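You operate a simulated robot arm through the tools that you are given. There is no shell and no other tool. Be economical: measure what you need, move in short steps, check, and stop when the job is done.

You run a simulated two-armed robot. Do the job below in one go: nothing can be reset, and whatever is moved stays where it is left.

Task
Open the red box, carry it to the drawer table, then move the teal rubber foot into the drawer.
Fine: the foot lies in the box; the lid stays on the plain table, where the box starts; the drawer table stands beyond the narrow rack; shut the drawer.

It is judged by the outcome, as a careful person would: the job done as asked, and still so three seconds after it is handed in. It fails if anything else is knocked over, pushed out of place, dropped, spilled or broken. A push-on lid holds only when it is set on centred and level and pressed home; a screw cap is set on level and turned clockwise until tight.

Robot
Two 7-joint arms with two-finger parallel grippers on one trunk, on a base that drives. Base frame: it is fixed to the floor where the robot stands at the start and does not move with it; the origin is under the middle of the robot, x ahead of it, y to its left, z up; the surface under the hand at the start is at about z = 80. Lengths are in cm, angles in degrees, forces in N, time in s.
The left shoulder is at the start at [7, 13, 118.7], the right one opposite. With the tool pointing down near the work surface each hand reaches from about 10 to 50 cm from the robot's upright axis, wherever it stands, measured 20 degrees to its own side. Places, roughly: blue drawer [50, -120, 70]; blue foam cap [125, 25, 0]; inside of the blue drawer [50, -120, 70]; orange tray [125, -125, 0]; top of the drawer table [60, -120, 80]; top of the plain table [60, 20, 80]. Payload 1.57 kg a hand.
The TCP of each hand is the grasp point between the finger pads, 3 cm short of the fingertips. In the tool frame z runs along the fingers and y along their closing line. The gripper opens to 8 cm. The fingers are 1.7 cm wide and 1.2 cm thick; the gripper's body (4 by 8.2 cm) begins 8 cm behind the TCP.
Orientation is that of the tool frame in the base frame, as a unit quaternion [x, y, z, w]. With the fingers straight down and closing along the base's y, the tool's x points along the base's -x, its y along +y and its z along -z.

Tools
- The arms move only by the tool servo_tool. It takes "left_steps", "right_steps" or both (then of equal length, played together; a hand with none holds still); each is a list of rows, each a list of 3 entries, a list of its own where there are three numbers: the opening, from 0 (shut) to 1 (fully open), then the shift along the base's x, y, z in units of 200 mm (1.0 is 200 mm), then the turn, a rotation vector about the base's x, y, z in units of 60 degrees (1.0 is 60 degrees). In form: [[fingers, [x, y, z], [wx, wy, wz]], ...]. A call has 1 to 12 rows; each row is the pose to reach, as a shift and turn from the pose commanded when the call began. A call with a number of a shift or a turn outside -1 to 1 is refused whole. Rows are played at 5 a second. More than 5 cm and 8.6 degrees between two rows, or a gripper value outside its range, and nothing of the call is played. A pose out of reach is approached as far as the arm can. The call stops where the force on the tool passes 40 N (or 10 N more than at its start, if that is more) or the arm is blocked; 0.2 s more then pass. The fingers move at their own pace (about 10.8 cm/s each) and stop on an object; they squeeze with about 25 N. The grip force told is the motor's: it shows also when the fingers shut on nothing. Time passes only in rows, and 0.2 s behind the last, so rows that repeat a pose let the fingers close. It gives the time, the measured TCP pose, the force on the tool (base axes), the opening and the grip force at its end, in the units of the frame above (readings bear some noise), with the torque about the TCP (base axes, N m) and any sound that the robot's microphone picked up.
- Cameras (640 x 400 px; columns grow to the right, rows downward): "scene" is now at [12.74, 1.83, 139.59]; the picture's right is [0.25, -0.97, -0.00], its down [-0.72, -0.19, -0.66] and it looks along [0.64, 0.17, -0.75] (base axes); focal length 280 px, centre (320, 200). "left" rides on the left gripper at [7.2, 0.7, -12.2] in its tool frame; the picture's right is [-0.09, 1.00, 0.00], its down [-0.84, -0.08, -0.54] and it looks along [-0.54, -0.05, 0.84] (tool axes); focal length 238 px, centre (320, 200). "right" rides on the right gripper at [7.2, -0.7, -12.2] in its tool frame; the picture's right is [0.09, 1.00, 0.00], its down [-0.84, 0.08, -0.54] and it looks along [-0.54, 0.05, 0.84] (tool axes); focal length 238 px, centre (320, 200). There is no depth. A picture from a camera that has moved, and an enlarged one, comes with that camera's place and axes in the base frame and with its lens.
- get_image(camera): a new picture of that camera. It takes no simulated time.
- raise_lower(by): slides the trunk up (or, below 0, down) by that many cm; the arms and the scene camera ride with it, the base frame stays. It gives what a move gives, with no picture.
- base_move(legs): drives the robot by 1 to 6 legs, each [ahead, left, turn to the left] in cm, cm and degrees, along the robot's own axes; the way and the turn of a leg run together, so that a leg with both is an arc; at most 150 cm and 180 degrees a leg. The arms and the cameras ride along, it lands a little off, and it stops where it bumps. It gives what a move gives.
- pan_tilt(pan, tilt): turns the head with the scene camera to pan (to the left, within 86 degrees either way) and tilt (down, from -29 to 69), counted from straight ahead of the robot. It gives what a move gives.
- close_up(camera, box): a new picture of the part [left, top, right, bottom] of that camera's present view, enlarged. It takes no simulated time.
- close_job(): hands the job in; it is judged then, once.

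Work in short steps. Places have to be worked out from the pictures, the camera data and where the tool is seen: move nearer, look again, correct. Check each grasp and each placing, and mend what went wrong. You have 120 turns and 92 pictures in all, those below and enlarged ones among them. Open the grippers and draw the arms clear of the work before you hand the job in, unless the task says otherwise; then end with one line.

The tools are called after "Request:" by a JSON object that holds its "name" and its "arguments". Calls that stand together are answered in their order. servo_tool: Moves the arms, as the interface text tells. Its arguments: {"type":"object","properties":{"left_steps":{"type":"array","items":{"type":"array"}},"right_steps":{"type":"array","items":{"type":"array"}}},"required":[]} The other tools are called the same way: raise_lower (by) slides the trunk up or down; base_move (legs) drives the base; pan_tilt (pan, tilt) turns the head that bears the scene camera; get_image (camera) takes a picture; close_up (camera, box) takes an enlarged picture of a part of a camera's view; close_job () hands the job in.

At the start:

```text
t: 0.0
left_tool_pos: [32.92, 31.32, 117.02]
left_tool_rot: [0.0, 1.0, -0.001, -0.001]
left_force: [1.1, -0.4, 0.1]
left_ft_torque: [0.0, 0.03, 0.0]
left_finger_gap: 8.01
left_gripper_force: 0.0
right_tool_pos: [37.85, -1.74, 110.2]
right_tool_rot: [0.0, 1.0, 0.0, 0.0]
right_force: [-0.3, 0.4, 0.2]
right_ft_torque: [-0.01, -0.03, -0.02]
right_finger_gap: 7.99
right_gripper_force: 0.0
trunk travel left (down, up): [-82.5, 11.5]
robot x, y, heading: [-0.31, 0.36, -0.1]
head pan, tilt: [14.7, 48.4]
```

scene: 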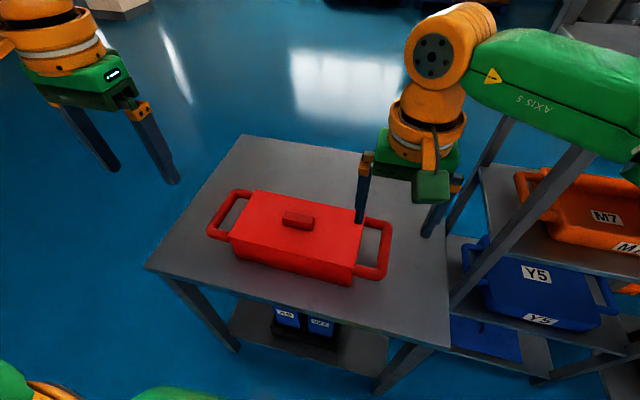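
right: 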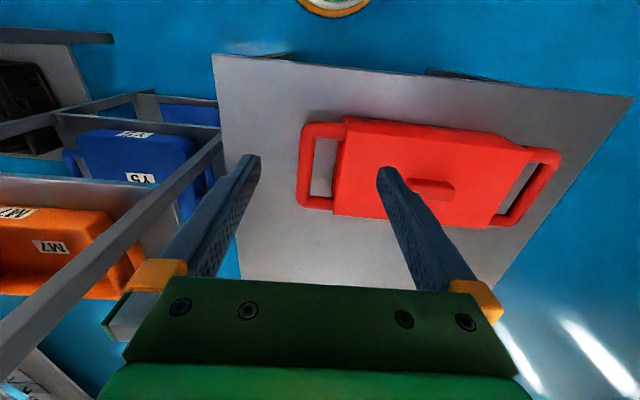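
left: 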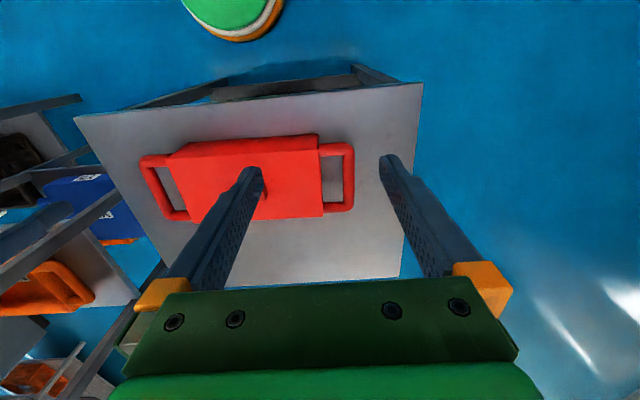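

I'll look closer at the box first to locate lid knob and handles.

Request:
{"name": "close_up", "arguments": {"camera": "scene", "box": [190, 160, 410, 300]}}

Request:
{"name": "pan_tilt", "arguments": {"pan": -60, "tilt": 35}}

Request:
{"name": "get_image", "arguments": {"camera": "scene"}}

```text
2.86 times, centred on (300, 230) of scene
camera zoom: at [12.74, 1.83, 139.59], right [0.25, -0.97, 0.0], down [-0.72, -0.19, -0.66], along [0.64, 0.17, -0.75], focal length 799 px, centre (377, 114)
```

zoom: 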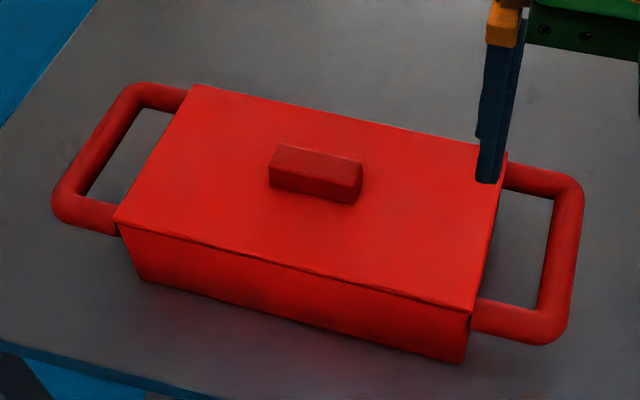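

```text
t: 1.5
left_tool_pos: [32.91, 31.34, 116.96]
left_tool_rot: [0.0, 1.0, 0.001, 0.001]
left_force: [0.1, -0.7, -0.3]
left_ft_torque: [0.02, 0.0, 0.0]
left_finger_gap: 7.98
left_gripper_force: 0.0
right_tool_pos: [37.87, -1.75, 110.31]
right_tool_rot: [0.0, 1.0, -0.001, 0.0]
right_force: [0.2, 0.1, -0.2]
right_ft_torque: [-0.03, 0.0, -0.04]
right_finger_gap: 8.0
right_gripper_force: 0.1
trunk travel left (down, up): [-82.5, 11.5]
robot x, y, heading: [-0.09, 0.16, -0.2]
head pan, tilt: [-60.0, 35.0]
```

```text
87 pictures are left
camera scene: at [9.56, -7.77, 141.54], right [-0.87, -0.5, 0.0], down [-0.29, 0.5, -0.82], along [0.41, -0.71, -0.57], focal length 280 px, centre (320, 200)
```

scene: 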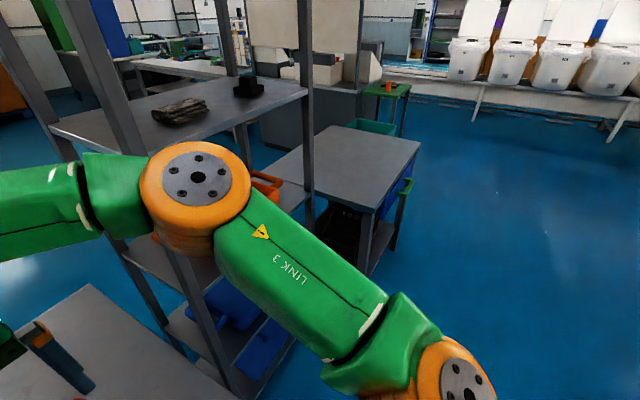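

The box spans about x 40.5–55, y 2–30, top z≈88, with handle bars at y≈36 and y≈-4. I'll tilt down to see the clearance between the base and the table.

Request:
{"name": "pan_tilt", "arguments": {"pan": 0, "tilt": 69}}

Request:
{"name": "get_image", "arguments": {"camera": "scene"}}

```text
t: 2.8
left_tool_pos: [32.93, 31.29, 116.99]
left_tool_rot: [-0.001, 1.0, 0.0, -0.001]
left_force: [-0.5, -0.4, 0.1]
left_ft_torque: [-0.01, 0.02, -0.01]
left_finger_gap: 8.0
left_gripper_force: 0.0
right_tool_pos: [37.76, -1.77, 110.4]
right_tool_rot: [0.0, 1.0, -0.001, -0.001]
right_force: [1.1, -0.9, -0.4]
right_ft_torque: [-0.03, 0.03, -0.03]
right_finger_gap: 8.0
right_gripper_force: 0.2
trunk travel left (down, up): [-82.5, 11.5]
robot x, y, heading: [0.04, -0.48, 0.1]
head pan, tilt: [0.0, 68.8]
```

```text
86 pictures are left
camera scene: at [10.74, -0.16, 137.17], right [0.0, -1.0, 0.0], down [-0.93, 0.0, -0.36], along [0.36, 0.0, -0.93], focal length 280 px, centre (320, 200)
```

scene: 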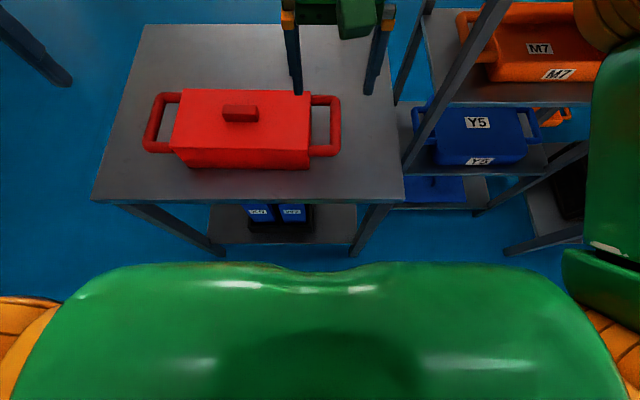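

The rack's front is about level with the table's. I'll drive left so the robot is centred on the box.

Request:
{"name": "base_move", "arguments": {"legs": [[0, 16.4, 0]]}}

Request:
{"name": "pan_tilt", "arguments": {"pan": 0, "tilt": 55}}

Request:
{"name": "get_image", "arguments": {"camera": "scene"}}

```text
t: 4.2
left_tool_pos: [32.89, 47.32, 117.14]
left_tool_rot: [0.0, 1.0, 0.002, 0.0]
left_force: [0.1, -0.1, 0.1]
left_ft_torque: [0.0, 0.02, -0.01]
left_finger_gap: 8.01
left_gripper_force: 0.1
right_tool_pos: [37.78, 14.18, 110.23]
right_tool_rot: [0.0, 1.0, 0.001, 0.0]
right_force: [0.6, 0.4, 0.0]
right_ft_torque: [0.03, 0.01, 0.01]
right_finger_gap: 8.02
right_gripper_force: 0.1
trunk travel left (down, up): [-82.5, 11.5]
robot x, y, heading: [0.33, 16.22, 0.1]
head pan, tilt: [0.0, 68.8]
```

```text
t: 5.0
left_tool_pos: [32.8, 47.54, 117.01]
left_tool_rot: [0.0, 1.0, 0.0, 0.0]
left_force: [-0.4, 0.3, -0.5]
left_ft_torque: [-0.02, 0.01, 0.0]
left_finger_gap: 8.0
left_gripper_force: 0.1
right_tool_pos: [37.72, 14.45, 110.27]
right_tool_rot: [0.0, 1.0, 0.0, 0.0]
right_force: [-0.9, -0.2, 0.1]
right_ft_torque: [0.0, -0.03, -0.01]
right_finger_gap: 8.01
right_gripper_force: 0.1
trunk travel left (down, up): [-82.5, 11.5]
robot x, y, heading: [0.17, 16.16, 0.0]
head pan, tilt: [0.0, 55.0]
```

```text
85 pictures are left
camera scene: at [12.34, 16.06, 138.71], right [0.0, -1.0, 0.0], down [-0.82, 0.0, -0.57], along [0.57, 0.0, -0.82], focal length 280 px, centre (320, 200)
```

scene: 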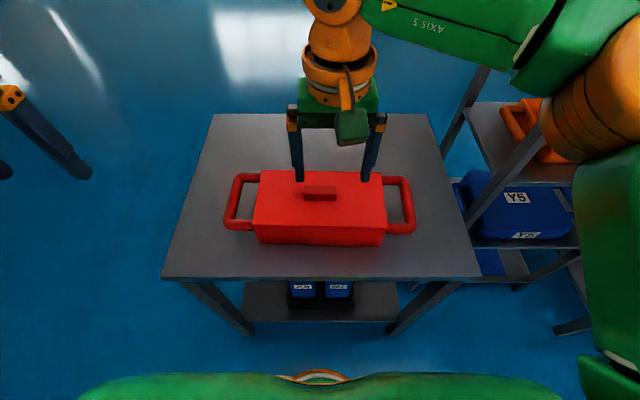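

Now the robot's centred; bars estimated at y≈35.1 and y≈-3.2, x≈48. I'll move both hands above the handles at z≈105.

Request:
{"name": "servo_tool", "arguments": {"left_steps": [[1, [0.13, -0.1, -0.1], [0, 0, 0]], [1, [0.26, -0.2, -0.2], [0, 0, 0]], [1, [0.38, -0.31, -0.3], [0, 0, 0]], [1, [0.51, -0.41, -0.4], [0, 0, 0]], [1, [0.63, -0.51, -0.5], [0, 0, 0]], [1, [0.76, -0.615, -0.6], [0, 0, 0]]], "right_steps": [[1, [0.08, -0.14, -0.04], [0, 0, 0]], [1, [0.17, -0.29, -0.08], [0, 0, 0]], [1, [0.26, -0.44, -0.12], [0, 0, 0]], [1, [0.34, -0.59, -0.16], [0, 0, 0]], [1, [0.43, -0.73, -0.2], [0, 0, 0]], [1, [0.515, -0.88, -0.25], [0, 0, 0]]]}}

Request:
{"name": "get_image", "arguments": {"camera": "left"}}

Request:
{"name": "get_image", "arguments": {"camera": "right"}}

Request:
{"name": "get_image", "arguments": {"camera": "scene"}}

```text
t: 6.4
left_tool_pos: [43.82, 36.84, 104.76]
left_tool_rot: [-0.001, 1.0, 0.0, 0.001]
left_force: [0.1, 0.1, -0.1]
left_ft_torque: [0.02, 0.0, 0.01]
left_finger_gap: 7.99
left_gripper_force: 0.1
left hand out of reach, approached as far as the arm can: row 5, 6
right_tool_pos: [48.15, -3.31, 105.14]
right_tool_rot: [-0.001, 1.0, 0.0, 0.0]
right_force: [0.2, -0.1, -0.1]
right_ft_torque: [0.02, 0.0, 0.01]
right_finger_gap: 8.0
right_gripper_force: 0.0
trunk travel left (down, up): [-82.5, 11.5]
robot x, y, heading: [-0.19, 16.28, 0.1]
head pan, tilt: [0.0, 55.0]
```

```text
84 pictures are left
camera left: at [36.61, 37.38, 116.92], right [0.09, 1.0, 0.0], down [0.84, -0.08, 0.54], along [0.54, -0.05, -0.84], focal length 238 px, centre (320, 200)
```

left: 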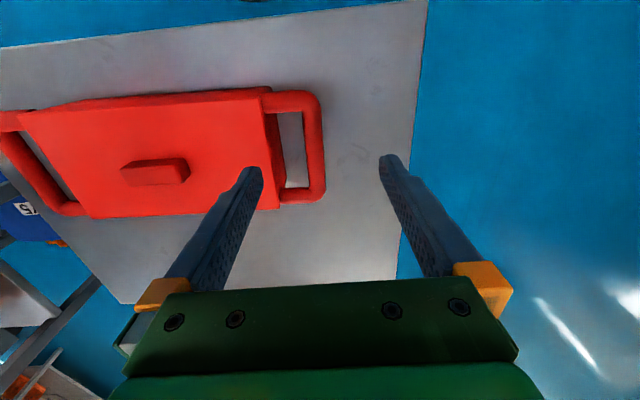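

```text
83 pictures are left
camera right: at [40.97, -3.94, 117.32], right [-0.09, 1.0, 0.0], down [0.84, 0.08, 0.54], along [0.54, 0.05, -0.84], focal length 238 px, centre (320, 200)
```

right: 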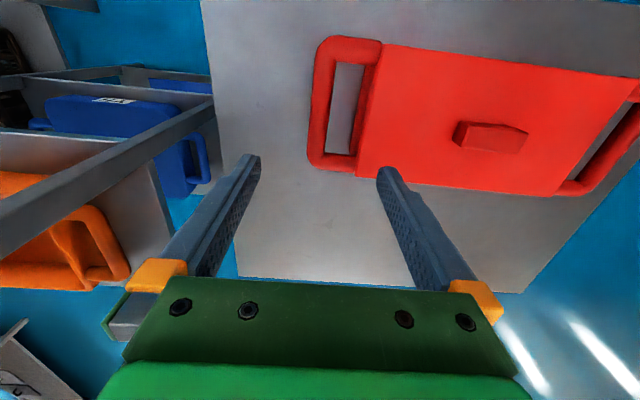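

```text
82 pictures are left
camera scene: at [12.34, 16.01, 138.72], right [0.0, -1.0, 0.0], down [-0.82, 0.0, -0.57], along [0.57, 0.0, -0.82], focal length 280 px, centre (320, 200)
```

scene: 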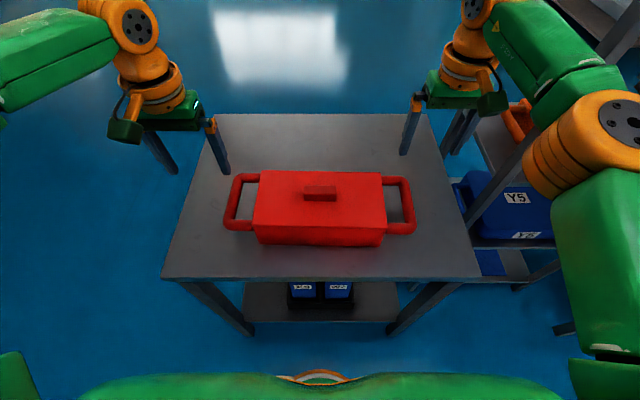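

Handle bars confirmed at (48.3, 35.2) and (47.8, -3.1). The left hand fell short; I'll see whether it reaches at a lower height.

Request:
{"name": "servo_tool", "arguments": {"left_steps": [[1, [0, 0, -0.1], [0, 0, 0]], [1, [0, 0, -0.2], [0, 0, 0]], [1, [0, 0, -0.3], [0, 0, 0]], [1, [0, 0, -0.35], [0, 0, 0]], [1, [0, 0, -0.35], [0, 0, 0]]]}}

```text
t: 7.6
left_tool_pos: [43.01, 37.29, 98.09]
left_tool_rot: [0.0, 1.0, -0.001, 0.001]
left_force: [0.2, 0.0, -0.6]
left_ft_torque: [-0.02, 0.02, 0.04]
left_finger_gap: 8.01
left_gripper_force: 0.0
left hand out of reach, approached as far as the arm can: row 3, 4, 5
right_tool_pos: [48.22, -3.25, 105.16]
right_tool_rot: [0.0, 1.0, 0.0, -0.001]
right_force: [0.3, 0.7, -0.5]
right_ft_torque: [0.0, -0.01, 0.04]
right_finger_gap: 7.99
right_gripper_force: 0.0
trunk travel left (down, up): [-82.5, 11.5]
robot x, y, heading: [-0.07, 16.11, 0.1]
head pan, tilt: [0.0, 55.0]
```

Reach shrinks as the hand lowers, so the base needs to go some cm nearer. I'll check the base's front clearance first.

Request:
{"name": "pan_tilt", "arguments": {"pan": 35, "tilt": 69}}

Request:
{"name": "get_image", "arguments": {"camera": "scene"}}

```text
t: 8.6
left_tool_pos: [43.02, 37.31, 98.19]
left_tool_rot: [0.0, 1.0, 0.0, 0.001]
left_force: [1.0, 0.0, 0.6]
left_ft_torque: [0.0, 0.02, -0.02]
left_finger_gap: 8.03
left_gripper_force: 0.0
right_tool_pos: [48.07, -3.21, 105.05]
right_tool_rot: [0.0, 1.0, 0.0, 0.0]
right_force: [0.2, 0.0, -0.2]
right_ft_torque: [0.03, -0.01, 0.01]
right_finger_gap: 7.98
right_gripper_force: 0.1
trunk travel left (down, up): [-82.5, 11.5]
robot x, y, heading: [0.01, 16.5, 0.1]
head pan, tilt: [35.0, 68.8]
```

```text
81 pictures are left
camera scene: at [9.73, 19.23, 137.17], right [0.57, -0.82, 0.0], down [-0.76, -0.53, -0.36], along [0.3, 0.21, -0.93], focal length 280 px, centre (320, 200)
```

scene: 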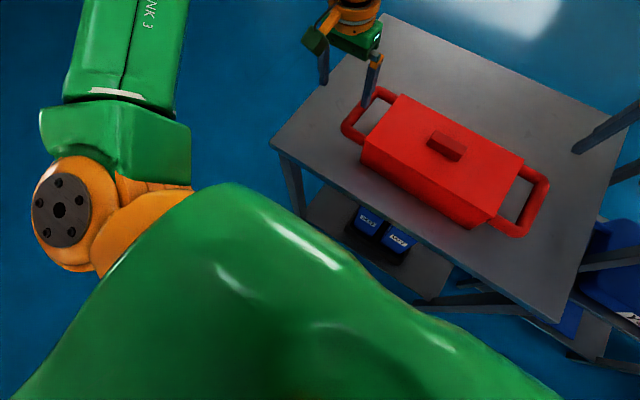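

Nothing of the base shows in front. I'll creep ahead 6 cm.

Request:
{"name": "base_move", "arguments": {"legs": [[3, 0, 0], [3, 0, 0]]}}

```text
t: 9.8
left_tool_pos: [48.76, 37.23, 98.39]
left_tool_rot: [0.0, 1.0, 0.0, 0.003]
left_force: [-0.2, 0.0, 0.3]
left_ft_torque: [-0.02, -0.04, -0.04]
left_finger_gap: 7.98
left_gripper_force: 0.2
right_tool_pos: [53.76, -3.19, 105.27]
right_tool_rot: [0.0, 1.0, 0.001, 0.001]
right_force: [-1.3, -0.6, 0.0]
right_ft_torque: [-0.02, -0.01, 0.01]
right_finger_gap: 7.98
right_gripper_force: 0.1
trunk travel left (down, up): [-82.5, 11.5]
robot x, y, heading: [6.29, 15.91, -0.3]
head pan, tilt: [35.0, 68.8]
```

No bump. Now I bring both hands over the bars at z≈94 with fingers at 5 cm and look.

Request:
{"name": "servo_tool", "arguments": {"left_steps": [[0.62, [-0.01, -0.05, -0.08], [0, 0, 0]], [0.62, [-0.025, -0.1, -0.15], [0, 0, 0]], [0.62, [-0.025, -0.1, -0.22], [0, 0, 0]], [0.62, [-0.025, -0.1, -0.22], [0, 0, 0]]], "right_steps": [[0.62, [-0.08, 0, -0.15], [0, 0, 0]], [0.62, [-0.16, 0, -0.3], [0, 0, 0]], [0.62, [-0.24, 0, -0.45], [0, 0, 0]], [0.62, [-0.285, 0, -0.565], [0, 0, 0]]]}}

Request:
{"name": "get_image", "arguments": {"camera": "left"}}

Request:
{"name": "get_image", "arguments": {"camera": "right"}}

```text
t: 10.8
left_tool_pos: [47.02, 36.13, 94.62]
left_tool_rot: [-0.002, 1.0, -0.001, 0.001]
left_force: [-0.5, 0.2, 0.3]
left_ft_torque: [0.03, -0.01, 0.02]
left_finger_gap: 4.98
left_gripper_force: 0.0
left hand out of reach, approached as far as the arm can: row 1, 2, 3, 4
right_tool_pos: [48.54, -3.42, 93.91]
right_tool_rot: [0.0, 1.0, 0.001, 0.001]
right_force: [-0.9, 0.4, -0.4]
right_ft_torque: [-0.02, 0.0, 0.02]
right_finger_gap: 4.94
right_gripper_force: 0.2
trunk travel left (down, up): [-82.5, 11.5]
robot x, y, heading: [6.08, 16.33, -0.0]
head pan, tilt: [35.0, 68.8]
```

```text
80 pictures are left
camera left: at [39.69, 36.77, 106.84], right [0.09, 1.0, 0.0], down [0.84, -0.08, 0.54], along [0.54, -0.05, -0.84], focal length 238 px, centre (320, 200)
```

left: 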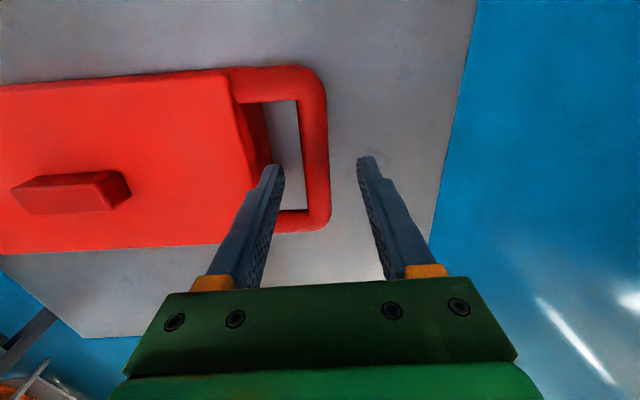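

```text
79 pictures are left
camera right: at [41.32, -4.06, 106.1], right [-0.09, 1.0, 0.0], down [0.84, 0.08, 0.54], along [0.54, 0.05, -0.84], focal length 238 px, centre (320, 200)
```

right: 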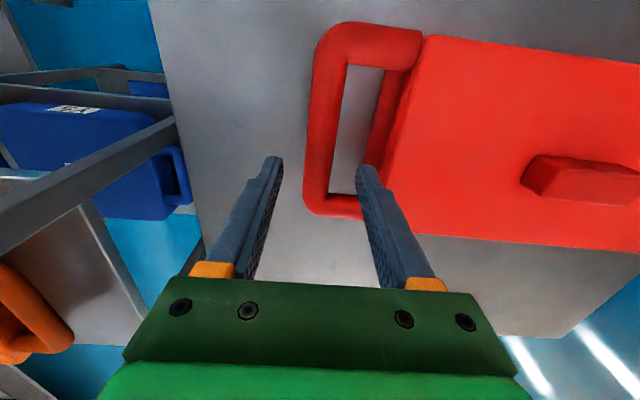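

The right is aligned; the left is limited by reach. I'll creep 4 cm further ahead.

Request:
{"name": "base_move", "arguments": {"legs": [[2, 0, 0], [2, 0, 0]]}}

```text
t: 12.0
left_tool_pos: [50.52, 36.17, 94.83]
left_tool_rot: [0.0, 1.0, -0.001, 0.002]
left_force: [-0.3, -0.1, 0.4]
left_ft_torque: [0.02, -0.02, -0.01]
left_finger_gap: 4.95
left_gripper_force: 0.0
right_tool_pos: [52.15, -3.4, 93.99]
right_tool_rot: [0.0, 1.0, -0.001, 0.0]
right_force: [-0.4, -0.4, 0.6]
right_ft_torque: [-0.02, -0.06, -0.04]
right_finger_gap: 4.97
right_gripper_force: 0.1
trunk travel left (down, up): [-82.5, 11.5]
robot x, y, heading: [9.64, 16.19, -0.2]
head pan, tilt: [35.0, 68.8]
```

Align x and y above the bars.

Request:
{"name": "servo_tool", "arguments": {"left_steps": [[0.62, [-0.05, -0.02, 0], [0, 0, 0]], [0.62, [-0.095, -0.033, -0.04], [0, 0, 0]], [0.62, [-0.095, -0.033, -0.04], [0, 0, 0]]], "right_steps": [[0.62, [-0.1, 0, 0], [0, 0, 0]], [0.62, [-0.21, 0.005, 0], [0, 0, 0]], [0.62, [-0.21, 0.005, 0], [0, 0, 0]]]}}

```text
t: 12.8
left_tool_pos: [48.93, 35.62, 93.78]
left_tool_rot: [0.0, 1.0, -0.001, 0.001]
left_force: [0.5, 0.2, -1.1]
left_ft_torque: [0.01, 0.02, 0.01]
left_finger_gap: 4.97
left_gripper_force: 0.1
right_tool_pos: [48.2, -3.14, 93.77]
right_tool_rot: [-0.001, 1.0, 0.0, 0.0]
right_force: [0.9, -0.7, 0.0]
right_ft_torque: [0.01, 0.03, -0.01]
right_finger_gap: 4.96
right_gripper_force: 0.0
trunk travel left (down, up): [-82.5, 11.5]
robot x, y, heading: [10.01, 16.14, 0.0]
head pan, tilt: [35.0, 68.8]
```

Reached. Lower both to z≈85, watching forces.

Request:
{"name": "servo_tool", "arguments": {"left_steps": [[0.62, [0, 0, -0.1], [0, 0, 0]], [0.62, [0, 0, -0.2], [0, 0, 0]], [0.62, [0, 0, -0.3], [0, 0, 0]], [0.62, [0, 0, -0.42], [0, 0, 0]], [0.62, [0, 0, -0.42], [0, 0, 0]]], "right_steps": [[0.62, [0, 0, -0.1], [0, 0, 0]], [0.62, [0, 0, -0.2], [0, 0, 0]], [0.62, [0, 0, -0.3], [0, 0, 0]], [0.62, [0, 0, -0.42], [0, 0, 0]], [0.62, [0, 0, -0.42], [0, 0, 0]]]}}

Request:
{"name": "get_image", "arguments": {"camera": "left"}}

Request:
{"name": "get_image", "arguments": {"camera": "right"}}

```text
t: 14.0
left_tool_pos: [46.66, 37.02, 89.17]
left_tool_rot: [0.001, 1.0, -0.001, 0.002]
left_force: [0.8, -2.1, 1.3]
left_ft_torque: [-0.06, -0.01, 0.01]
left_finger_gap: 5.2
left_gripper_force: 1.4
left hand out of reach, approached as far as the arm can: row 1, 2, 3, 4, 5
right_tool_pos: [47.97, -3.33, 85.49]
right_tool_rot: [-0.001, 1.0, 0.0, 0.0]
right_force: [-0.5, -0.4, -0.2]
right_ft_torque: [0.0, 0.02, 0.01]
right_finger_gap: 4.95
right_gripper_force: 0.0
trunk travel left (down, up): [-82.5, 11.5]
robot x, y, heading: [9.99, 16.44, -0.0]
head pan, tilt: [35.0, 68.8]
```

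```text
78 pictures are left
camera left: at [39.43, 37.72, 101.3], right [0.09, 1.0, 0.0], down [0.84, -0.08, 0.54], along [0.54, -0.05, -0.84], focal length 238 px, centre (320, 200)
```

left: 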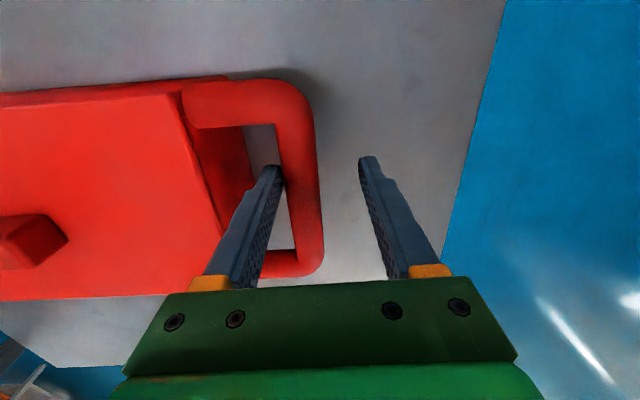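

```text
77 pictures are left
camera right: at [40.75, -4.07, 97.63], right [-0.09, 1.0, 0.0], down [0.84, 0.08, 0.54], along [0.54, 0.05, -0.84], focal length 238 px, centre (320, 200)
```

right: 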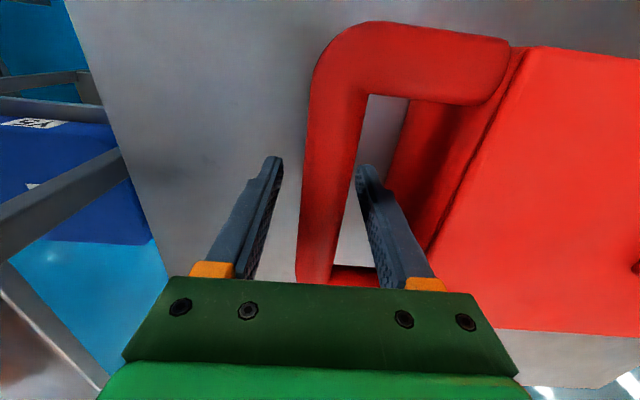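

The right hand is right in place; the left arm seems stuck at a local posture limit though the reach is symmetric. I'll lift it, bring it in near the middle to change posture, then come back out.

Request:
{"name": "servo_tool", "arguments": {"left_steps": [[0.62, [0, 0.0, 0.2], [0, 0, 0]], [0.62, [0, 0, 0.4], [0, 0, 0]], [0.62, [-0.05, 0, 0.6], [0, 0, 0]], [0.62, [-0.15, -0.1, 0.75], [0, 0, 0]], [0.62, [-0.3, -0.25, 0.8], [0, 0, 0]], [0.62, [-0.4, -0.4, 0.8], [0, 0, 0]], [0.62, [-0.4, -0.6, 0.8], [0, 0, 0]], [0.62, [-0.4, -0.75, 0.8], [0, 0, 0]], [0.62, [-0.3, -0.75, 0.75], [0, 0, 0]], [0.62, [-0.1, -0.75, 0.7], [0, 0, 0]], [0.62, [-0.0, -0.75, 0.7], [0, 0, 0]]]}}

```text
t: 16.4
left_tool_pos: [43.72, 26.44, 103.35]
left_tool_rot: [0.0, 1.0, -0.002, 0.001]
left_force: [-0.6, -0.5, 0.2]
left_ft_torque: [0.02, 0.0, 0.0]
left_finger_gap: 4.96
left_gripper_force: 0.0
left hand out of reach, approached as far as the arm can: row 8, 9, 10, 11
right_tool_pos: [48.0, -3.33, 85.39]
right_tool_rot: [0.0, 1.0, 0.001, 0.0]
right_force: [0.2, -0.1, 0.3]
right_ft_torque: [0.0, 0.01, 0.03]
right_finger_gap: 4.96
right_gripper_force: 0.0
trunk travel left (down, up): [-82.5, 11.5]
robot x, y, heading: [9.91, 16.03, 0.1]
head pan, tilt: [35.0, 68.8]
```

Oddly still limited close in. Let me look at the left arm's posture.

Request:
{"name": "pan_tilt", "arguments": {"pan": 25, "tilt": 40}}

Request:
{"name": "get_image", "arguments": {"camera": "scene"}}

```text
t: 17.4
left_tool_pos: [43.77, 26.43, 103.4]
left_tool_rot: [0.0, 1.0, -0.002, 0.002]
left_force: [-0.3, -0.1, -0.7]
left_ft_torque: [-0.03, 0.02, 0.01]
left_finger_gap: 4.97
left_gripper_force: 0.1
right_tool_pos: [47.95, -3.26, 85.33]
right_tool_rot: [-0.001, 1.0, 0.0, 0.0]
right_force: [0.8, -0.4, 0.4]
right_ft_torque: [-0.01, 0.0, -0.03]
right_finger_gap: 4.94
right_gripper_force: 0.1
trunk travel left (down, up): [-82.5, 11.5]
robot x, y, heading: [9.89, 15.81, 0.2]
head pan, tilt: [25.0, 40.0]
```

```text
76 pictures are left
camera scene: at [22.74, 19.63, 140.78], right [0.42, -0.91, 0.0], down [-0.58, -0.27, -0.77], along [0.69, 0.32, -0.64], focal length 280 px, centre (320, 200)
```

scene: 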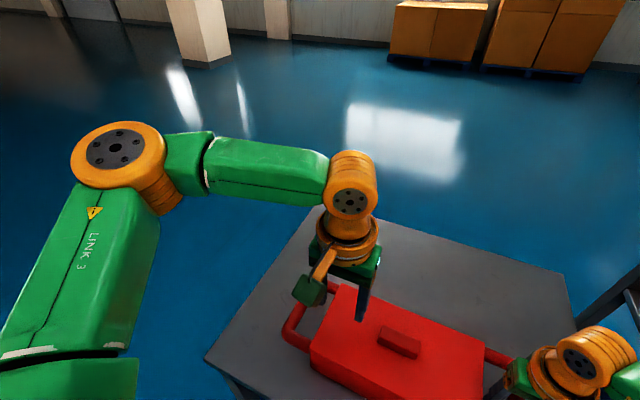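

The elbow is well out to the left; perhaps a wrist joint is at its limit. I'll test whether yawing the tool lets it go farther.

Request:
{"name": "servo_tool", "arguments": {"left_steps": [[0.62, [0, 0, 0], [0, 0, 0.13]], [0.62, [0, 0, 0], [0, 0, 0.26]], [0.62, [0, 0, 0], [0, 0, 0.39]], [0.62, [0.1, -0.1, 0], [0, 0, 0.39]], [0.62, [0.2, -0.2, 0], [0, 0, 0.39]], [0.62, [0.2, -0.2, 0], [0, 0, 0.39]]]}}

Request:
{"name": "servo_tool", "arguments": {"left_steps": [[0.62, [0, 0, 0], [0, 0, -0.13]], [0.62, [0, 0, 0], [0, 0, -0.26]], [0.62, [0, 0, 0], [0, 0, -0.39]], [0.62, [0, 0, 0], [0, 0, -0.52]], [0.62, [0, 0, 0], [0, 0, -0.65]], [0.62, [0.1, -0.1, 0], [0, 0, -0.78]], [0.62, [0.2, -0.2, 0], [0, 0, -0.78]], [0.62, [0.2, -0.2, 0], [0, 0, -0.78]]]}}

```text
t: 18.8
left_tool_pos: [44.8, 26.86, 103.52]
left_tool_rot: [-0.203, 0.979, -0.002, 0.002]
left_force: [0.1, -0.3, 0.5]
left_ft_torque: [0.04, 0.02, 0.02]
left_finger_gap: 4.95
left_gripper_force: 0.1
left hand out of reach, approached as far as the arm can: row 4, 5, 6
right_tool_pos: [48.03, -3.38, 85.48]
right_tool_rot: [0.0, 1.0, 0.0, 0.0]
right_force: [-0.4, -0.4, 0.1]
right_ft_torque: [-0.03, -0.02, 0.02]
right_finger_gap: 4.98
right_gripper_force: 0.1
trunk travel left (down, up): [-82.5, 11.5]
robot x, y, heading: [9.72, 15.76, 0.2]
head pan, tilt: [25.0, 40.0]
```

```text
t: 20.6
left_tool_pos: [45.57, 27.3, 103.86]
left_tool_rot: [0.203, 0.979, -0.001, 0.001]
left_force: [0.6, 1.3, 0.0]
left_ft_torque: [-0.01, -0.01, 0.02]
left_finger_gap: 4.98
left_gripper_force: 0.1
left hand out of reach, approached as far as the arm can: row 6, 7, 8
right_tool_pos: [48.08, -3.41, 85.48]
right_tool_rot: [0.0, 1.0, 0.0, -0.001]
right_force: [0.1, 0.7, -0.7]
right_ft_torque: [0.0, 0.02, 0.02]
right_finger_gap: 4.97
right_gripper_force: 0.0
trunk travel left (down, up): [-82.5, 11.5]
robot x, y, heading: [10.21, 16.07, 0.0]
head pan, tilt: [25.0, 40.0]
```

Not yaw. The limit looks like an inward one for the left arm (needs the hand farther outward), so I'll lift the right hand, restore the left yaw, and shift the base right 8 cm.

Request:
{"name": "servo_tool", "arguments": {"left_steps": [[0.62, [-0.05, 0.05, 0], [0, 0, 0.13]], [0.62, [-0.05, 0.1, 0], [0, 0, 0.26]], [0.62, [-0.05, 0.2, 0], [0, 0, 0.393]], [0.62, [-0.05, 0.3, 0], [0, 0, 0.393]]], "right_steps": [[0.62, [0, 0, 0.15], [0, 0, 0]], [0.62, [0, 0, 0.3], [0, 0, 0]], [0.62, [0, 0, 0.45], [0, 0, 0]], [0.62, [0, 0, 0.6], [0, 0, 0]]]}}

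Request:
{"name": "pan_tilt", "arguments": {"pan": -25, "tilt": 50}}

Request:
{"name": "get_image", "arguments": {"camera": "scene"}}

```text
t: 21.6
left_tool_pos: [44.35, 33.56, 103.66]
left_tool_rot: [-0.002, 1.0, -0.002, 0.001]
left_force: [0.6, 0.5, 0.5]
left_ft_torque: [-0.02, 0.0, 0.0]
left_finger_gap: 4.95
left_gripper_force: 0.1
right_tool_pos: [48.13, -3.08, 97.64]
right_tool_rot: [0.0, 1.0, -0.001, 0.0]
right_force: [0.4, 0.0, -0.6]
right_ft_torque: [-0.03, -0.02, 0.02]
right_finger_gap: 4.98
right_gripper_force: 0.0
trunk travel left (down, up): [-82.5, 11.5]
robot x, y, heading: [9.9, 16.09, -0.2]
head pan, tilt: [25.0, 40.0]
```

```text
t: 22.7
left_tool_pos: [44.29, 33.34, 103.81]
left_tool_rot: [-0.002, 1.0, -0.001, 0.001]
left_force: [-0.4, -0.3, -0.2]
left_ft_torque: [-0.03, -0.03, 0.0]
left_finger_gap: 4.98
left_gripper_force: 0.2
right_tool_pos: [48.05, -3.11, 97.52]
right_tool_rot: [0.0, 1.0, 0.0, 0.0]
right_force: [-0.7, -0.2, 0.1]
right_ft_torque: [0.01, -0.01, -0.01]
right_finger_gap: 4.96
right_gripper_force: 0.1
trunk travel left (down, up): [-82.5, 11.5]
robot x, y, heading: [9.91, 16.39, 0.2]
head pan, tilt: [-25.0, 50.0]
```

```text
75 pictures are left
camera scene: at [22.02, 12.81, 139.37], right [-0.42, -0.91, 0.0], down [-0.69, 0.32, -0.64], along [0.58, -0.27, -0.77], focal length 280 px, centre (320, 200)
```

scene: 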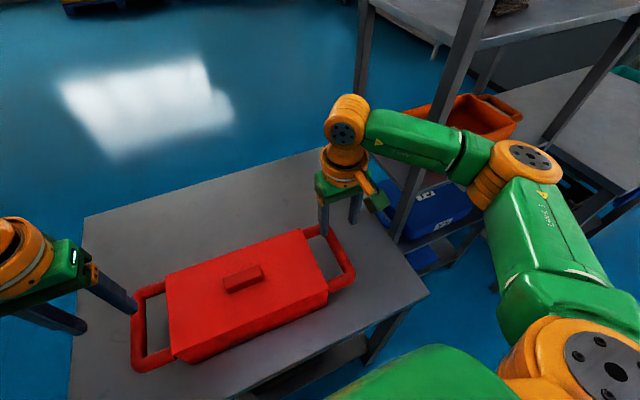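

The right elbow is near the rack, so shifting right is risky; turning the base clockwise pulls that elbow away from the rack and puts the left target more outward. I'll back up 4 cm and turn 15° right.

Request:
{"name": "base_move", "arguments": {"legs": [[-4, 0, 0], [0, 0, -15]]}}

```text
t: 24.5
left_tool_pos: [43.66, 23.58, 103.81]
left_tool_rot: [0.134, 0.991, -0.001, 0.002]
left_force: [-0.5, -0.3, -0.3]
left_ft_torque: [0.03, 0.01, 0.01]
left_finger_gap: 4.98
left_gripper_force: 0.0
right_tool_pos: [37.42, -12.51, 97.56]
right_tool_rot: [0.136, 0.991, 0.001, -0.001]
right_force: [-0.7, -0.2, -0.3]
right_ft_torque: [0.02, 0.0, 0.01]
right_finger_gap: 4.93
right_gripper_force: 0.1
trunk travel left (down, up): [-82.5, 11.5]
robot x, y, heading: [6.01, 16.27, -15.6]
head pan, tilt: [-25.0, 50.0]
```

Now bring both hands over the bars again, undoing the yaw (about 14°).

Request:
{"name": "servo_tool", "arguments": {"left_steps": [[0.62, [0.05, 0.12, 0], [0, 0, 0.08]], [0.62, [0.1, 0.25, 0], [0, 0, 0.16]], [0.62, [0.15, 0.38, -0.1], [0, 0, 0.235]], [0.62, [0.2, 0.5, -0.22], [0, 0, 0.235]], [0.62, [0.252, 0.595, -0.34], [0, 0, 0.235]], [0.62, [0.252, 0.595, -0.44], [0, 0, 0.235]]], "right_steps": [[0.62, [0.1, 0.09, 0], [0, 0, 0.08]], [0.62, [0.2, 0.18, 0], [0, 0, 0.16]], [0.62, [0.31, 0.28, 0], [0, 0, 0.235]], [0.62, [0.42, 0.37, -0.05], [0, 0, 0.235]], [0.62, [0.524, 0.465, -0.1], [0, 0, 0.235]], [0.62, [0.524, 0.465, -0.13], [0, 0, 0.235]]]}}

```text
t: 25.9
left_tool_pos: [48.76, 35.36, 94.76]
left_tool_rot: [0.011, 1.0, -0.001, 0.001]
left_force: [0.0, 1.0, 0.0]
left_ft_torque: [0.03, -0.02, -0.02]
left_finger_gap: 4.98
left_gripper_force: 0.1
right_tool_pos: [48.1, -3.36, 94.91]
right_tool_rot: [0.012, 1.0, 0.0, 0.0]
right_force: [0.4, 0.1, 0.8]
right_ft_torque: [0.0, 0.0, 0.0]
right_finger_gap: 4.95
right_gripper_force: 0.1
trunk travel left (down, up): [-82.5, 11.5]
robot x, y, heading: [5.76, 15.93, -15.5]
head pan, tilt: [-25.0, 50.0]
```

Both reached. Lower to z≈85.3.

Request:
{"name": "servo_tool", "arguments": {"left_steps": [[0.62, [0, 0.005, -0.12], [0, 0, 0]], [0.62, [0, 0.005, -0.24], [0, 0, 0]], [0.62, [0, 0.005, -0.36], [0, 0, 0]], [0.62, [0, 0.005, -0.47], [0, 0, 0]], [0.62, [0, 0.005, -0.47], [0, 0, 0]]], "right_steps": [[0.62, [0, 0, -0.12], [0, 0, 0]], [0.62, [0, 0, -0.24], [0, 0, 0]], [0.62, [0, 0, -0.36], [0, 0, 0]], [0.62, [0, 0, -0.47], [0, 0, 0]], [0.62, [0, 0, -0.47], [0, 0, 0]]]}}

Request:
{"name": "get_image", "arguments": {"camera": "left"}}

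Request:
{"name": "get_image", "arguments": {"camera": "right"}}

```text
t: 27.1
left_tool_pos: [48.83, 35.95, 86.65]
left_tool_rot: [0.011, 1.0, -0.002, 0.002]
left_force: [-1.0, -0.1, -0.3]
left_ft_torque: [-0.03, 0.0, -0.01]
left_finger_gap: 4.94
left_gripper_force: 0.0
left hand out of reach, approached as far as the arm can: row 4, 5
right_tool_pos: [47.8, -3.21, 85.55]
right_tool_rot: [0.013, 1.0, -0.001, -0.001]
right_force: [0.6, 0.2, 0.1]
right_ft_torque: [-0.02, 0.02, -0.01]
right_finger_gap: 4.95
right_gripper_force: 0.2
trunk travel left (down, up): [-82.5, 11.5]
robot x, y, heading: [6.19, 15.94, -15.4]
head pan, tilt: [-25.0, 50.0]
```

```text
74 pictures are left
camera left: at [41.6, 36.68, 98.87], right [0.11, 0.99, 0.0], down [0.83, -0.09, 0.55], along [0.54, -0.06, -0.84], focal length 238 px, centre (320, 200)
```

left: 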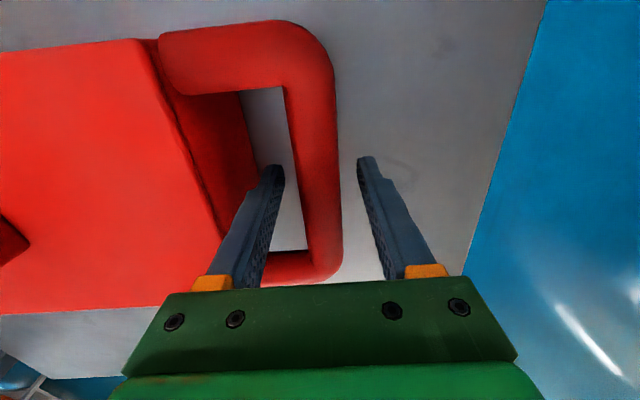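

```text
73 pictures are left
camera right: at [40.69, -3.79, 97.78], right [-0.07, 1.0, 0.0], down [0.84, 0.06, 0.54], along [0.54, 0.04, -0.84], focal length 238 px, centre (320, 200)
```

right: 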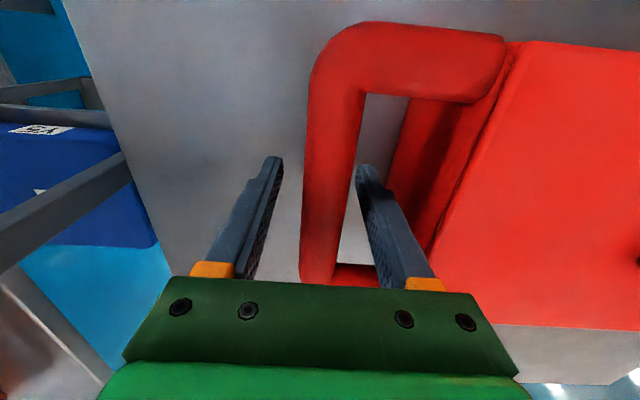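

Both straddle the bars. Close both grippers.

Request:
{"name": "servo_tool", "arguments": {"left_steps": [[0.3, [0, 0, 0], [0, 0, 0]], [0, [0, 0, 0], [0, 0, 0]], [0, [0, 0, 0], [0, 0, 0]], [0, [0, 0, 0], [0, 0, 0]]], "right_steps": [[0.3, [0, 0, 0], [0, 0, 0]], [0, [0, 0, 0], [0, 0, 0]], [0, [0, 0, 0], [0, 0, 0]], [0, [0, 0, 0], [0, 0, 0]]]}}

```text
t: 28.1
left_tool_pos: [48.91, 35.75, 86.66]
left_tool_rot: [0.011, 1.0, -0.003, 0.003]
left_force: [-1.2, -35.7, -0.4]
left_ft_torque: [0.16, 0.22, -0.34]
left_finger_gap: 2.35
left_gripper_force: 24.8
right_tool_pos: [47.91, -3.06, 85.42]
right_tool_rot: [0.012, 1.0, 0.003, 0.001]
right_force: [-0.1, 35.3, 0.1]
right_ft_torque: [-0.57, -0.14, 0.2]
right_finger_gap: 2.36
right_gripper_force: 25.1
trunk travel left (down, up): [-82.5, 11.5]
robot x, y, heading: [5.63, 16.16, -15.7]
head pan, tilt: [-25.0, 50.0]
```

Both gripped, but they pull apart on the box with ~35 N. I'll relax them inward by a few mm.

Request:
{"name": "servo_tool", "arguments": {"left_steps": [[0, [0, -0.01, 0], [0, 0, 0]], [0, [0, -0.015, 0], [0, 0, 0]], [0, [0, -0.015, 0], [0, 0, 0]]], "right_steps": [[0, [0, 0.01, 0], [0, 0, 0]], [0, [0, 0.015, 0], [0, 0, 0]], [0, [0, 0.015, 0], [0, 0, 0]]]}}

```text
t: 28.9
left_tool_pos: [48.97, 35.62, 86.67]
left_tool_rot: [0.01, 1.0, 0.001, 0.002]
left_force: [3.5, 6.0, 8.4]
left_ft_torque: [-0.01, -0.61, -0.34]
left_finger_gap: 2.38
left_gripper_force: 24.4
right_tool_pos: [47.86, -3.11, 85.53]
right_tool_rot: [0.014, 1.0, -0.003, 0.0]
right_force: [-0.2, -3.1, 0.0]
right_ft_torque: [0.02, 0.06, 0.36]
right_finger_gap: 2.36
right_gripper_force: 25.0
trunk travel left (down, up): [-82.5, 11.5]
robot x, y, heading: [5.94, 16.27, -15.4]
head pan, tilt: [-25.0, 50.0]
```

Relaxed. Lift with the trunk by 3 cm.

Request:
{"name": "raise_lower", "arguments": {"by": 3}}

Request:
{"name": "get_image", "arguments": {"camera": "scene"}}

```text
t: 29.7
left_tool_pos: [49.0, 35.61, 89.49]
left_tool_rot: [0.011, 1.0, 0.001, -0.001]
left_force: [0.6, 26.3, -2.6]
left_ft_torque: [-0.09, -0.05, -0.28]
left_finger_gap: 2.39
left_gripper_force: 25.0
right_tool_pos: [48.03, -3.14, 88.58]
right_tool_rot: [0.014, 1.0, -0.002, -0.001]
right_force: [-0.9, -25.9, -2.6]
right_ft_torque: [0.43, 0.02, 0.28]
right_finger_gap: 2.34
right_gripper_force: 25.4
trunk travel left (down, up): [-85.5, 8.5]
robot x, y, heading: [5.71, 16.31, -15.5]
head pan, tilt: [-25.0, 50.0]
```

```text
72 pictures are left
camera scene: at [16.86, 9.7, 142.36], right [-0.65, -0.76, 0.0], down [-0.58, 0.5, -0.64], along [0.49, -0.42, -0.77], focal length 280 px, centre (320, 200)
```

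scene: 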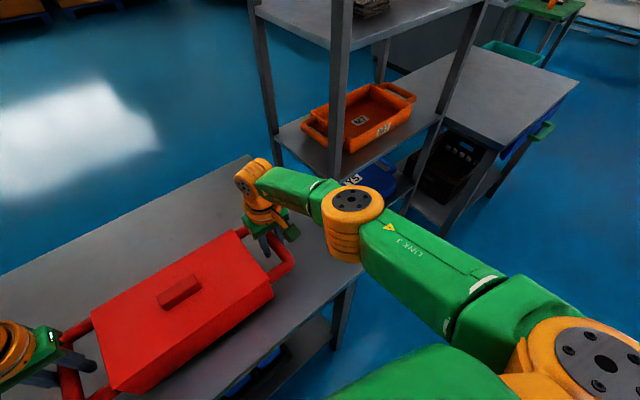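

The box is light (~0.5 kg) and lifted level. Relax the squeeze a little, then shift the box 10 cm to the left to make room for the lid.

Request:
{"name": "servo_tool", "arguments": {"left_steps": [[0, [0, 0.006, 0], [0, 0, 0]], [0, [0, 0.006, 0], [0, 0, 0]]], "right_steps": [[0, [0, -0.006, 0], [0, 0, 0]], [0, [0, -0.006, 0], [0, 0, 0]]]}}

Request:
{"name": "base_move", "arguments": {"legs": [[-2.7, 9.6, 0]]}}

Request:
{"name": "raise_lower", "arguments": {"by": -2.6}}

```text
t: 30.3
left_tool_pos: [48.97, 35.69, 89.59]
left_tool_rot: [0.01, 1.0, 0.001, -0.001]
left_force: [0.6, 24.4, -4.2]
left_ft_torque: [0.02, 0.5, -0.31]
left_finger_gap: 2.39
left_gripper_force: 25.4
right_tool_pos: [47.96, -3.0, 88.62]
right_tool_rot: [0.011, 1.0, -0.001, -0.001]
right_force: [-0.9, -23.9, -2.4]
right_ft_torque: [0.45, -0.55, 0.24]
right_finger_gap: 2.33
right_gripper_force: 25.1
trunk travel left (down, up): [-85.5, 8.5]
robot x, y, heading: [5.98, 16.4, -15.3]
head pan, tilt: [-25.0, 50.0]
```

```text
t: 31.4
left_tool_pos: [48.88, 45.39, 89.76]
left_tool_rot: [0.01, 1.0, 0.001, 0.001]
left_force: [0.8, 27.9, -2.6]
left_ft_torque: [-0.12, 0.17, -0.26]
left_finger_gap: 2.37
left_gripper_force: 25.4
right_tool_pos: [47.94, 6.6, 88.38]
right_tool_rot: [0.012, 1.0, 0.001, -0.001]
right_force: [0.0, -27.0, -3.8]
right_ft_torque: [0.47, -0.16, 0.24]
right_finger_gap: 2.35
right_gripper_force: 25.2
trunk travel left (down, up): [-85.5, 8.5]
robot x, y, heading: [5.76, 26.07, -15.5]
head pan, tilt: [-25.0, 50.0]
```

```text
t: 32.1
left_tool_pos: [48.93, 45.76, 87.09]
left_tool_rot: [0.011, 1.0, -0.001, -0.001]
left_force: [-0.1, 1.1, -3.8]
left_ft_torque: [-0.05, -0.06, -0.36]
left_finger_gap: 2.38
left_gripper_force: 25.4
right_tool_pos: [47.95, 6.93, 85.91]
right_tool_rot: [0.012, 1.0, 0.0, 0.0]
right_force: [-0.4, -2.6, -3.5]
right_ft_torque: [-0.01, 0.01, 0.32]
right_finger_gap: 2.39
right_gripper_force: 25.1
trunk travel left (down, up): [-82.9, 11.1]
robot x, y, heading: [5.78, 26.26, -15.4]
head pan, tilt: [-25.0, 50.0]
```

Lower the last half cm to the table.

Request:
{"name": "raise_lower", "arguments": {"by": -0.5}}

Request:
{"name": "servo_tool", "arguments": {"right_steps": [[0.3, [0, 0, 0], [0, 0, 0]], [0.62, [0, 0, 0], [0, 0, 0]], [0.62, [0, 0, 0], [0, 0, 0]]]}}

```text
t: 32.7
left_tool_pos: [48.89, 45.75, 86.58]
left_tool_rot: [0.01, 1.0, 0.0, 0.001]
left_force: [1.8, 4.8, 9.5]
left_ft_torque: [0.03, 0.41, -0.3]
left_finger_gap: 2.38
left_gripper_force: 25.1
right_tool_pos: [47.93, 6.91, 85.51]
right_tool_rot: [0.013, 1.0, 0.0, 0.001]
right_force: [1.0, -3.0, 3.5]
right_ft_torque: [0.08, 0.61, 0.28]
right_finger_gap: 2.36
right_gripper_force: 25.2
trunk travel left (down, up): [-82.4, 11.6]
robot x, y, heading: [5.94, 26.12, -15.4]
head pan, tilt: [-25.0, 50.0]
```

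```text
t: 33.5
left_tool_pos: [48.79, 45.81, 86.67]
left_tool_rot: [0.01, 1.0, -0.002, 0.003]
left_force: [4.6, 2.4, 12.8]
left_ft_torque: [0.01, -0.25, -0.13]
left_finger_gap: 2.39
left_gripper_force: 24.7
right_tool_pos: [47.95, 6.93, 85.54]
right_tool_rot: [0.012, 1.0, -0.001, 0.001]
right_force: [-0.8, 0.1, 0.6]
right_ft_torque: [-0.01, 0.02, 0.01]
right_finger_gap: 4.98
right_gripper_force: 0.0
trunk travel left (down, up): [-82.4, 11.6]
robot x, y, heading: [5.81, 26.22, -15.5]
head pan, tilt: [-25.0, 50.0]
```

Left keeps hold of the box. Raise the right hand and begin turning it −90° to grip the lid knob across its short side.

Request:
{"name": "servo_tool", "arguments": {"right_steps": [[0.62, [0, 0, 0.22], [0, 0, 0]], [0.62, [0, 0, 0.45], [0, 0, 0]], [0.62, [0, 0, 0.68], [0, 0, -0.13]], [0.7, [0, 0.1, 0.85], [0, 0, -0.26]], [0.7, [0, 0.3, 0.85], [0, 0, -0.39]], [0.7, [0, 0.5, 0.85], [0, 0, -0.52]], [0.7, [0, 0.7, 0.85], [0, 0, -0.65]], [0.7, [0.02, 0.9, 0.85], [0, 0, -0.78]], [0.7, [0.02, 0.97, 0.85], [0, 0, -0.91]], [0.7, [0.02, 0.97, 0.85], [0, 0, -0.91]]]}}

Request:
{"name": "servo_tool", "arguments": {"right_steps": [[0.7, [0, 0, 0], [0, 0, -0.13]], [0.7, [0, 0, 0], [0, 0, -0.26]], [0.7, [0, 0, 0], [0, 0, -0.39]], [0.7, [0, 0, 0], [0, 0, -0.5]], [0.7, [0, 0, 0], [0, 0, -0.59]], [0.7, [0, 0, 0], [0, 0, -0.59]]]}}

Request:
{"name": "get_image", "arguments": {"camera": "right"}}

```text
t: 35.7
left_tool_pos: [48.77, 45.61, 86.62]
left_tool_rot: [0.01, 1.0, 0.0, 0.001]
left_force: [-1.4, -1.4, 1.6]
left_ft_torque: [0.04, -0.07, -0.12]
left_finger_gap: 2.37
left_gripper_force: 25.3
right_tool_pos: [46.17, 21.64, 102.42]
right_tool_rot: [0.465, 0.885, 0.0, 0.001]
right_force: [0.7, 0.4, 0.1]
right_ft_torque: [0.04, 0.02, 0.03]
right_finger_gap: 5.61
right_gripper_force: 0.1
right hand out of reach, approached as far as the arm can: row 7, 8, 9, 10
trunk travel left (down, up): [-82.4, 11.6]
robot x, y, heading: [5.68, 26.34, -15.5]
head pan, tilt: [-25.0, 50.0]
```

```text
t: 37.1
left_tool_pos: [48.79, 45.73, 86.65]
left_tool_rot: [0.011, 1.0, 0.001, 0.002]
left_force: [-2.1, -0.6, -0.1]
left_ft_torque: [0.01, 0.35, -0.16]
left_finger_gap: 2.32
left_gripper_force: 25.0
right_tool_pos: [46.35, 21.69, 102.37]
right_tool_rot: [0.716, 0.698, 0.0, 0.0]
right_force: [-0.6, -0.4, 0.0]
right_ft_torque: [0.0, -0.03, 0.02]
right_finger_gap: 5.58
right_gripper_force: 0.1
trunk travel left (down, up): [-82.4, 11.6]
robot x, y, heading: [5.92, 26.7, -15.4]
head pan, tilt: [-25.0, 50.0]
```

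```text
71 pictures are left
camera right: at [45.87, 28.9, 114.66], right [1.0, 0.07, 0.0], down [0.06, -0.84, 0.54], along [0.03, -0.54, -0.84], focal length 238 px, centre (320, 200)
```

right: 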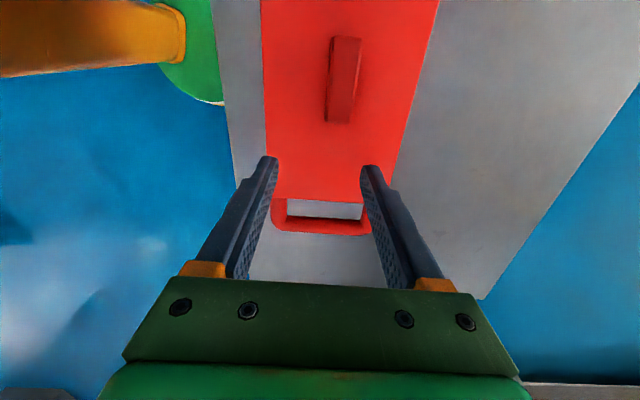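

The right arm hits its inward limit too. The knob is at (48.2, 26.4). I'll release the left, raise it, and turn the base back to face ahead.

Request:
{"name": "servo_tool", "arguments": {"left_steps": [[0.3, [0, 0, 0], [0, 0, 0]], [0.62, [0, 0, 0], [0, 0, 0]], [0.62, [0, 0, 0], [0, 0, 0]], [0.62, [0, 0, 0.2], [0, 0, 0]], [0.62, [0, 0, 0.4], [0, 0, 0]], [0.62, [0, 0, 0.6], [0, 0, 0]], [0.62, [0, 0, 0.8], [0, 0, 0]], [0.62, [-0.2, 0.1, 0.9], [0, 0, 0]]]}}

Request:
{"name": "base_move", "arguments": {"legs": [[0, 0, 20], [2, 2, 0]]}}

```text
t: 38.9
left_tool_pos: [44.62, 48.03, 104.61]
left_tool_rot: [0.011, 1.0, -0.002, 0.001]
left_force: [-0.4, -0.3, 0.6]
left_ft_torque: [-0.01, -0.02, 0.01]
left_finger_gap: 4.92
left_gripper_force: 0.0
right_tool_pos: [46.14, 22.02, 102.56]
right_tool_rot: [0.715, 0.699, -0.001, 0.0]
right_force: [-0.1, 1.2, -0.5]
right_ft_torque: [0.0, 0.0, -0.03]
right_finger_gap: 5.59
right_gripper_force: 0.1
trunk travel left (down, up): [-82.4, 11.6]
robot x, y, heading: [5.61, 25.74, -15.5]
head pan, tilt: [-25.0, 50.0]
```

```text
t: 40.8
left_tool_pos: [36.33, 61.94, 104.61]
left_tool_rot: [-0.168, 0.986, 0.001, 0.002]
left_force: [0.1, -0.8, -0.4]
left_ft_torque: [0.01, -0.04, 0.02]
left_finger_gap: 4.96
left_gripper_force: 0.1
right_tool_pos: [46.91, 38.0, 102.66]
right_tool_rot: [0.58, 0.815, 0.003, -0.001]
right_force: [0.8, -0.5, 0.2]
right_ft_torque: [0.03, -0.04, 0.02]
right_finger_gap: 5.59
right_gripper_force: 0.0
trunk travel left (down, up): [-82.4, 11.6]
robot x, y, heading: [7.61, 28.43, 5.1]
head pan, tilt: [-25.0, 50.0]
```

Now bring the right hand over the knob.

Request:
{"name": "servo_tool", "arguments": {"right_steps": [[0.7, [0.02, -0.15, 0], [0, 0, -0.12]], [0.7, [0.04, -0.3, 0], [0, 0, -0.24]], [0.7, [0.065, -0.45, 0], [0, 0, -0.345]], [0.7, [0.065, -0.58, -0.1], [0, 0, -0.345]], [0.7, [0.065, -0.58, -0.25], [0, 0, -0.345]], [0.7, [0.065, -0.58, -0.25], [0, 0, -0.345]]]}}

Request:
{"name": "get_image", "arguments": {"camera": "right"}}

```text
t: 42.2
left_tool_pos: [36.58, 62.32, 104.36]
left_tool_rot: [-0.168, 0.986, 0.0, 0.001]
left_force: [0.7, 0.0, 0.6]
left_ft_torque: [0.0, 0.0, 0.05]
left_finger_gap: 4.97
left_gripper_force: 0.0
right_tool_pos: [48.63, 26.7, 97.43]
right_tool_rot: [0.718, 0.697, 0.0, 0.0]
right_force: [-0.1, 0.1, 1.0]
right_ft_torque: [0.0, 0.0, -0.02]
right_finger_gap: 5.59
right_gripper_force: 0.2
trunk travel left (down, up): [-82.4, 11.6]
robot x, y, heading: [7.92, 28.33, 4.9]
head pan, tilt: [-25.0, 50.0]
```

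```text
70 pictures are left
camera right: at [48.21, 33.8, 109.72], right [1.0, 0.06, 0.0], down [0.05, -0.84, 0.54], along [0.03, -0.54, -0.84], focal length 238 px, centre (320, 200)
```

right: 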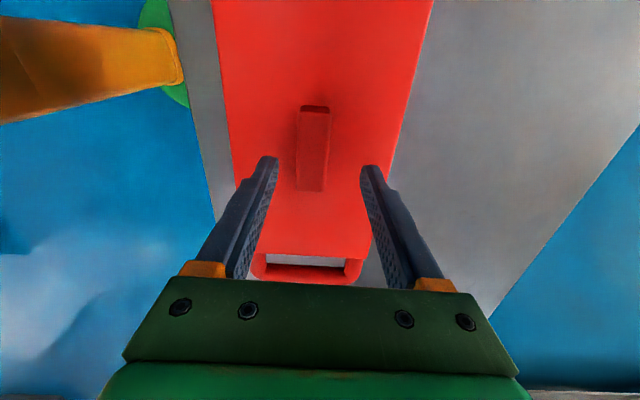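

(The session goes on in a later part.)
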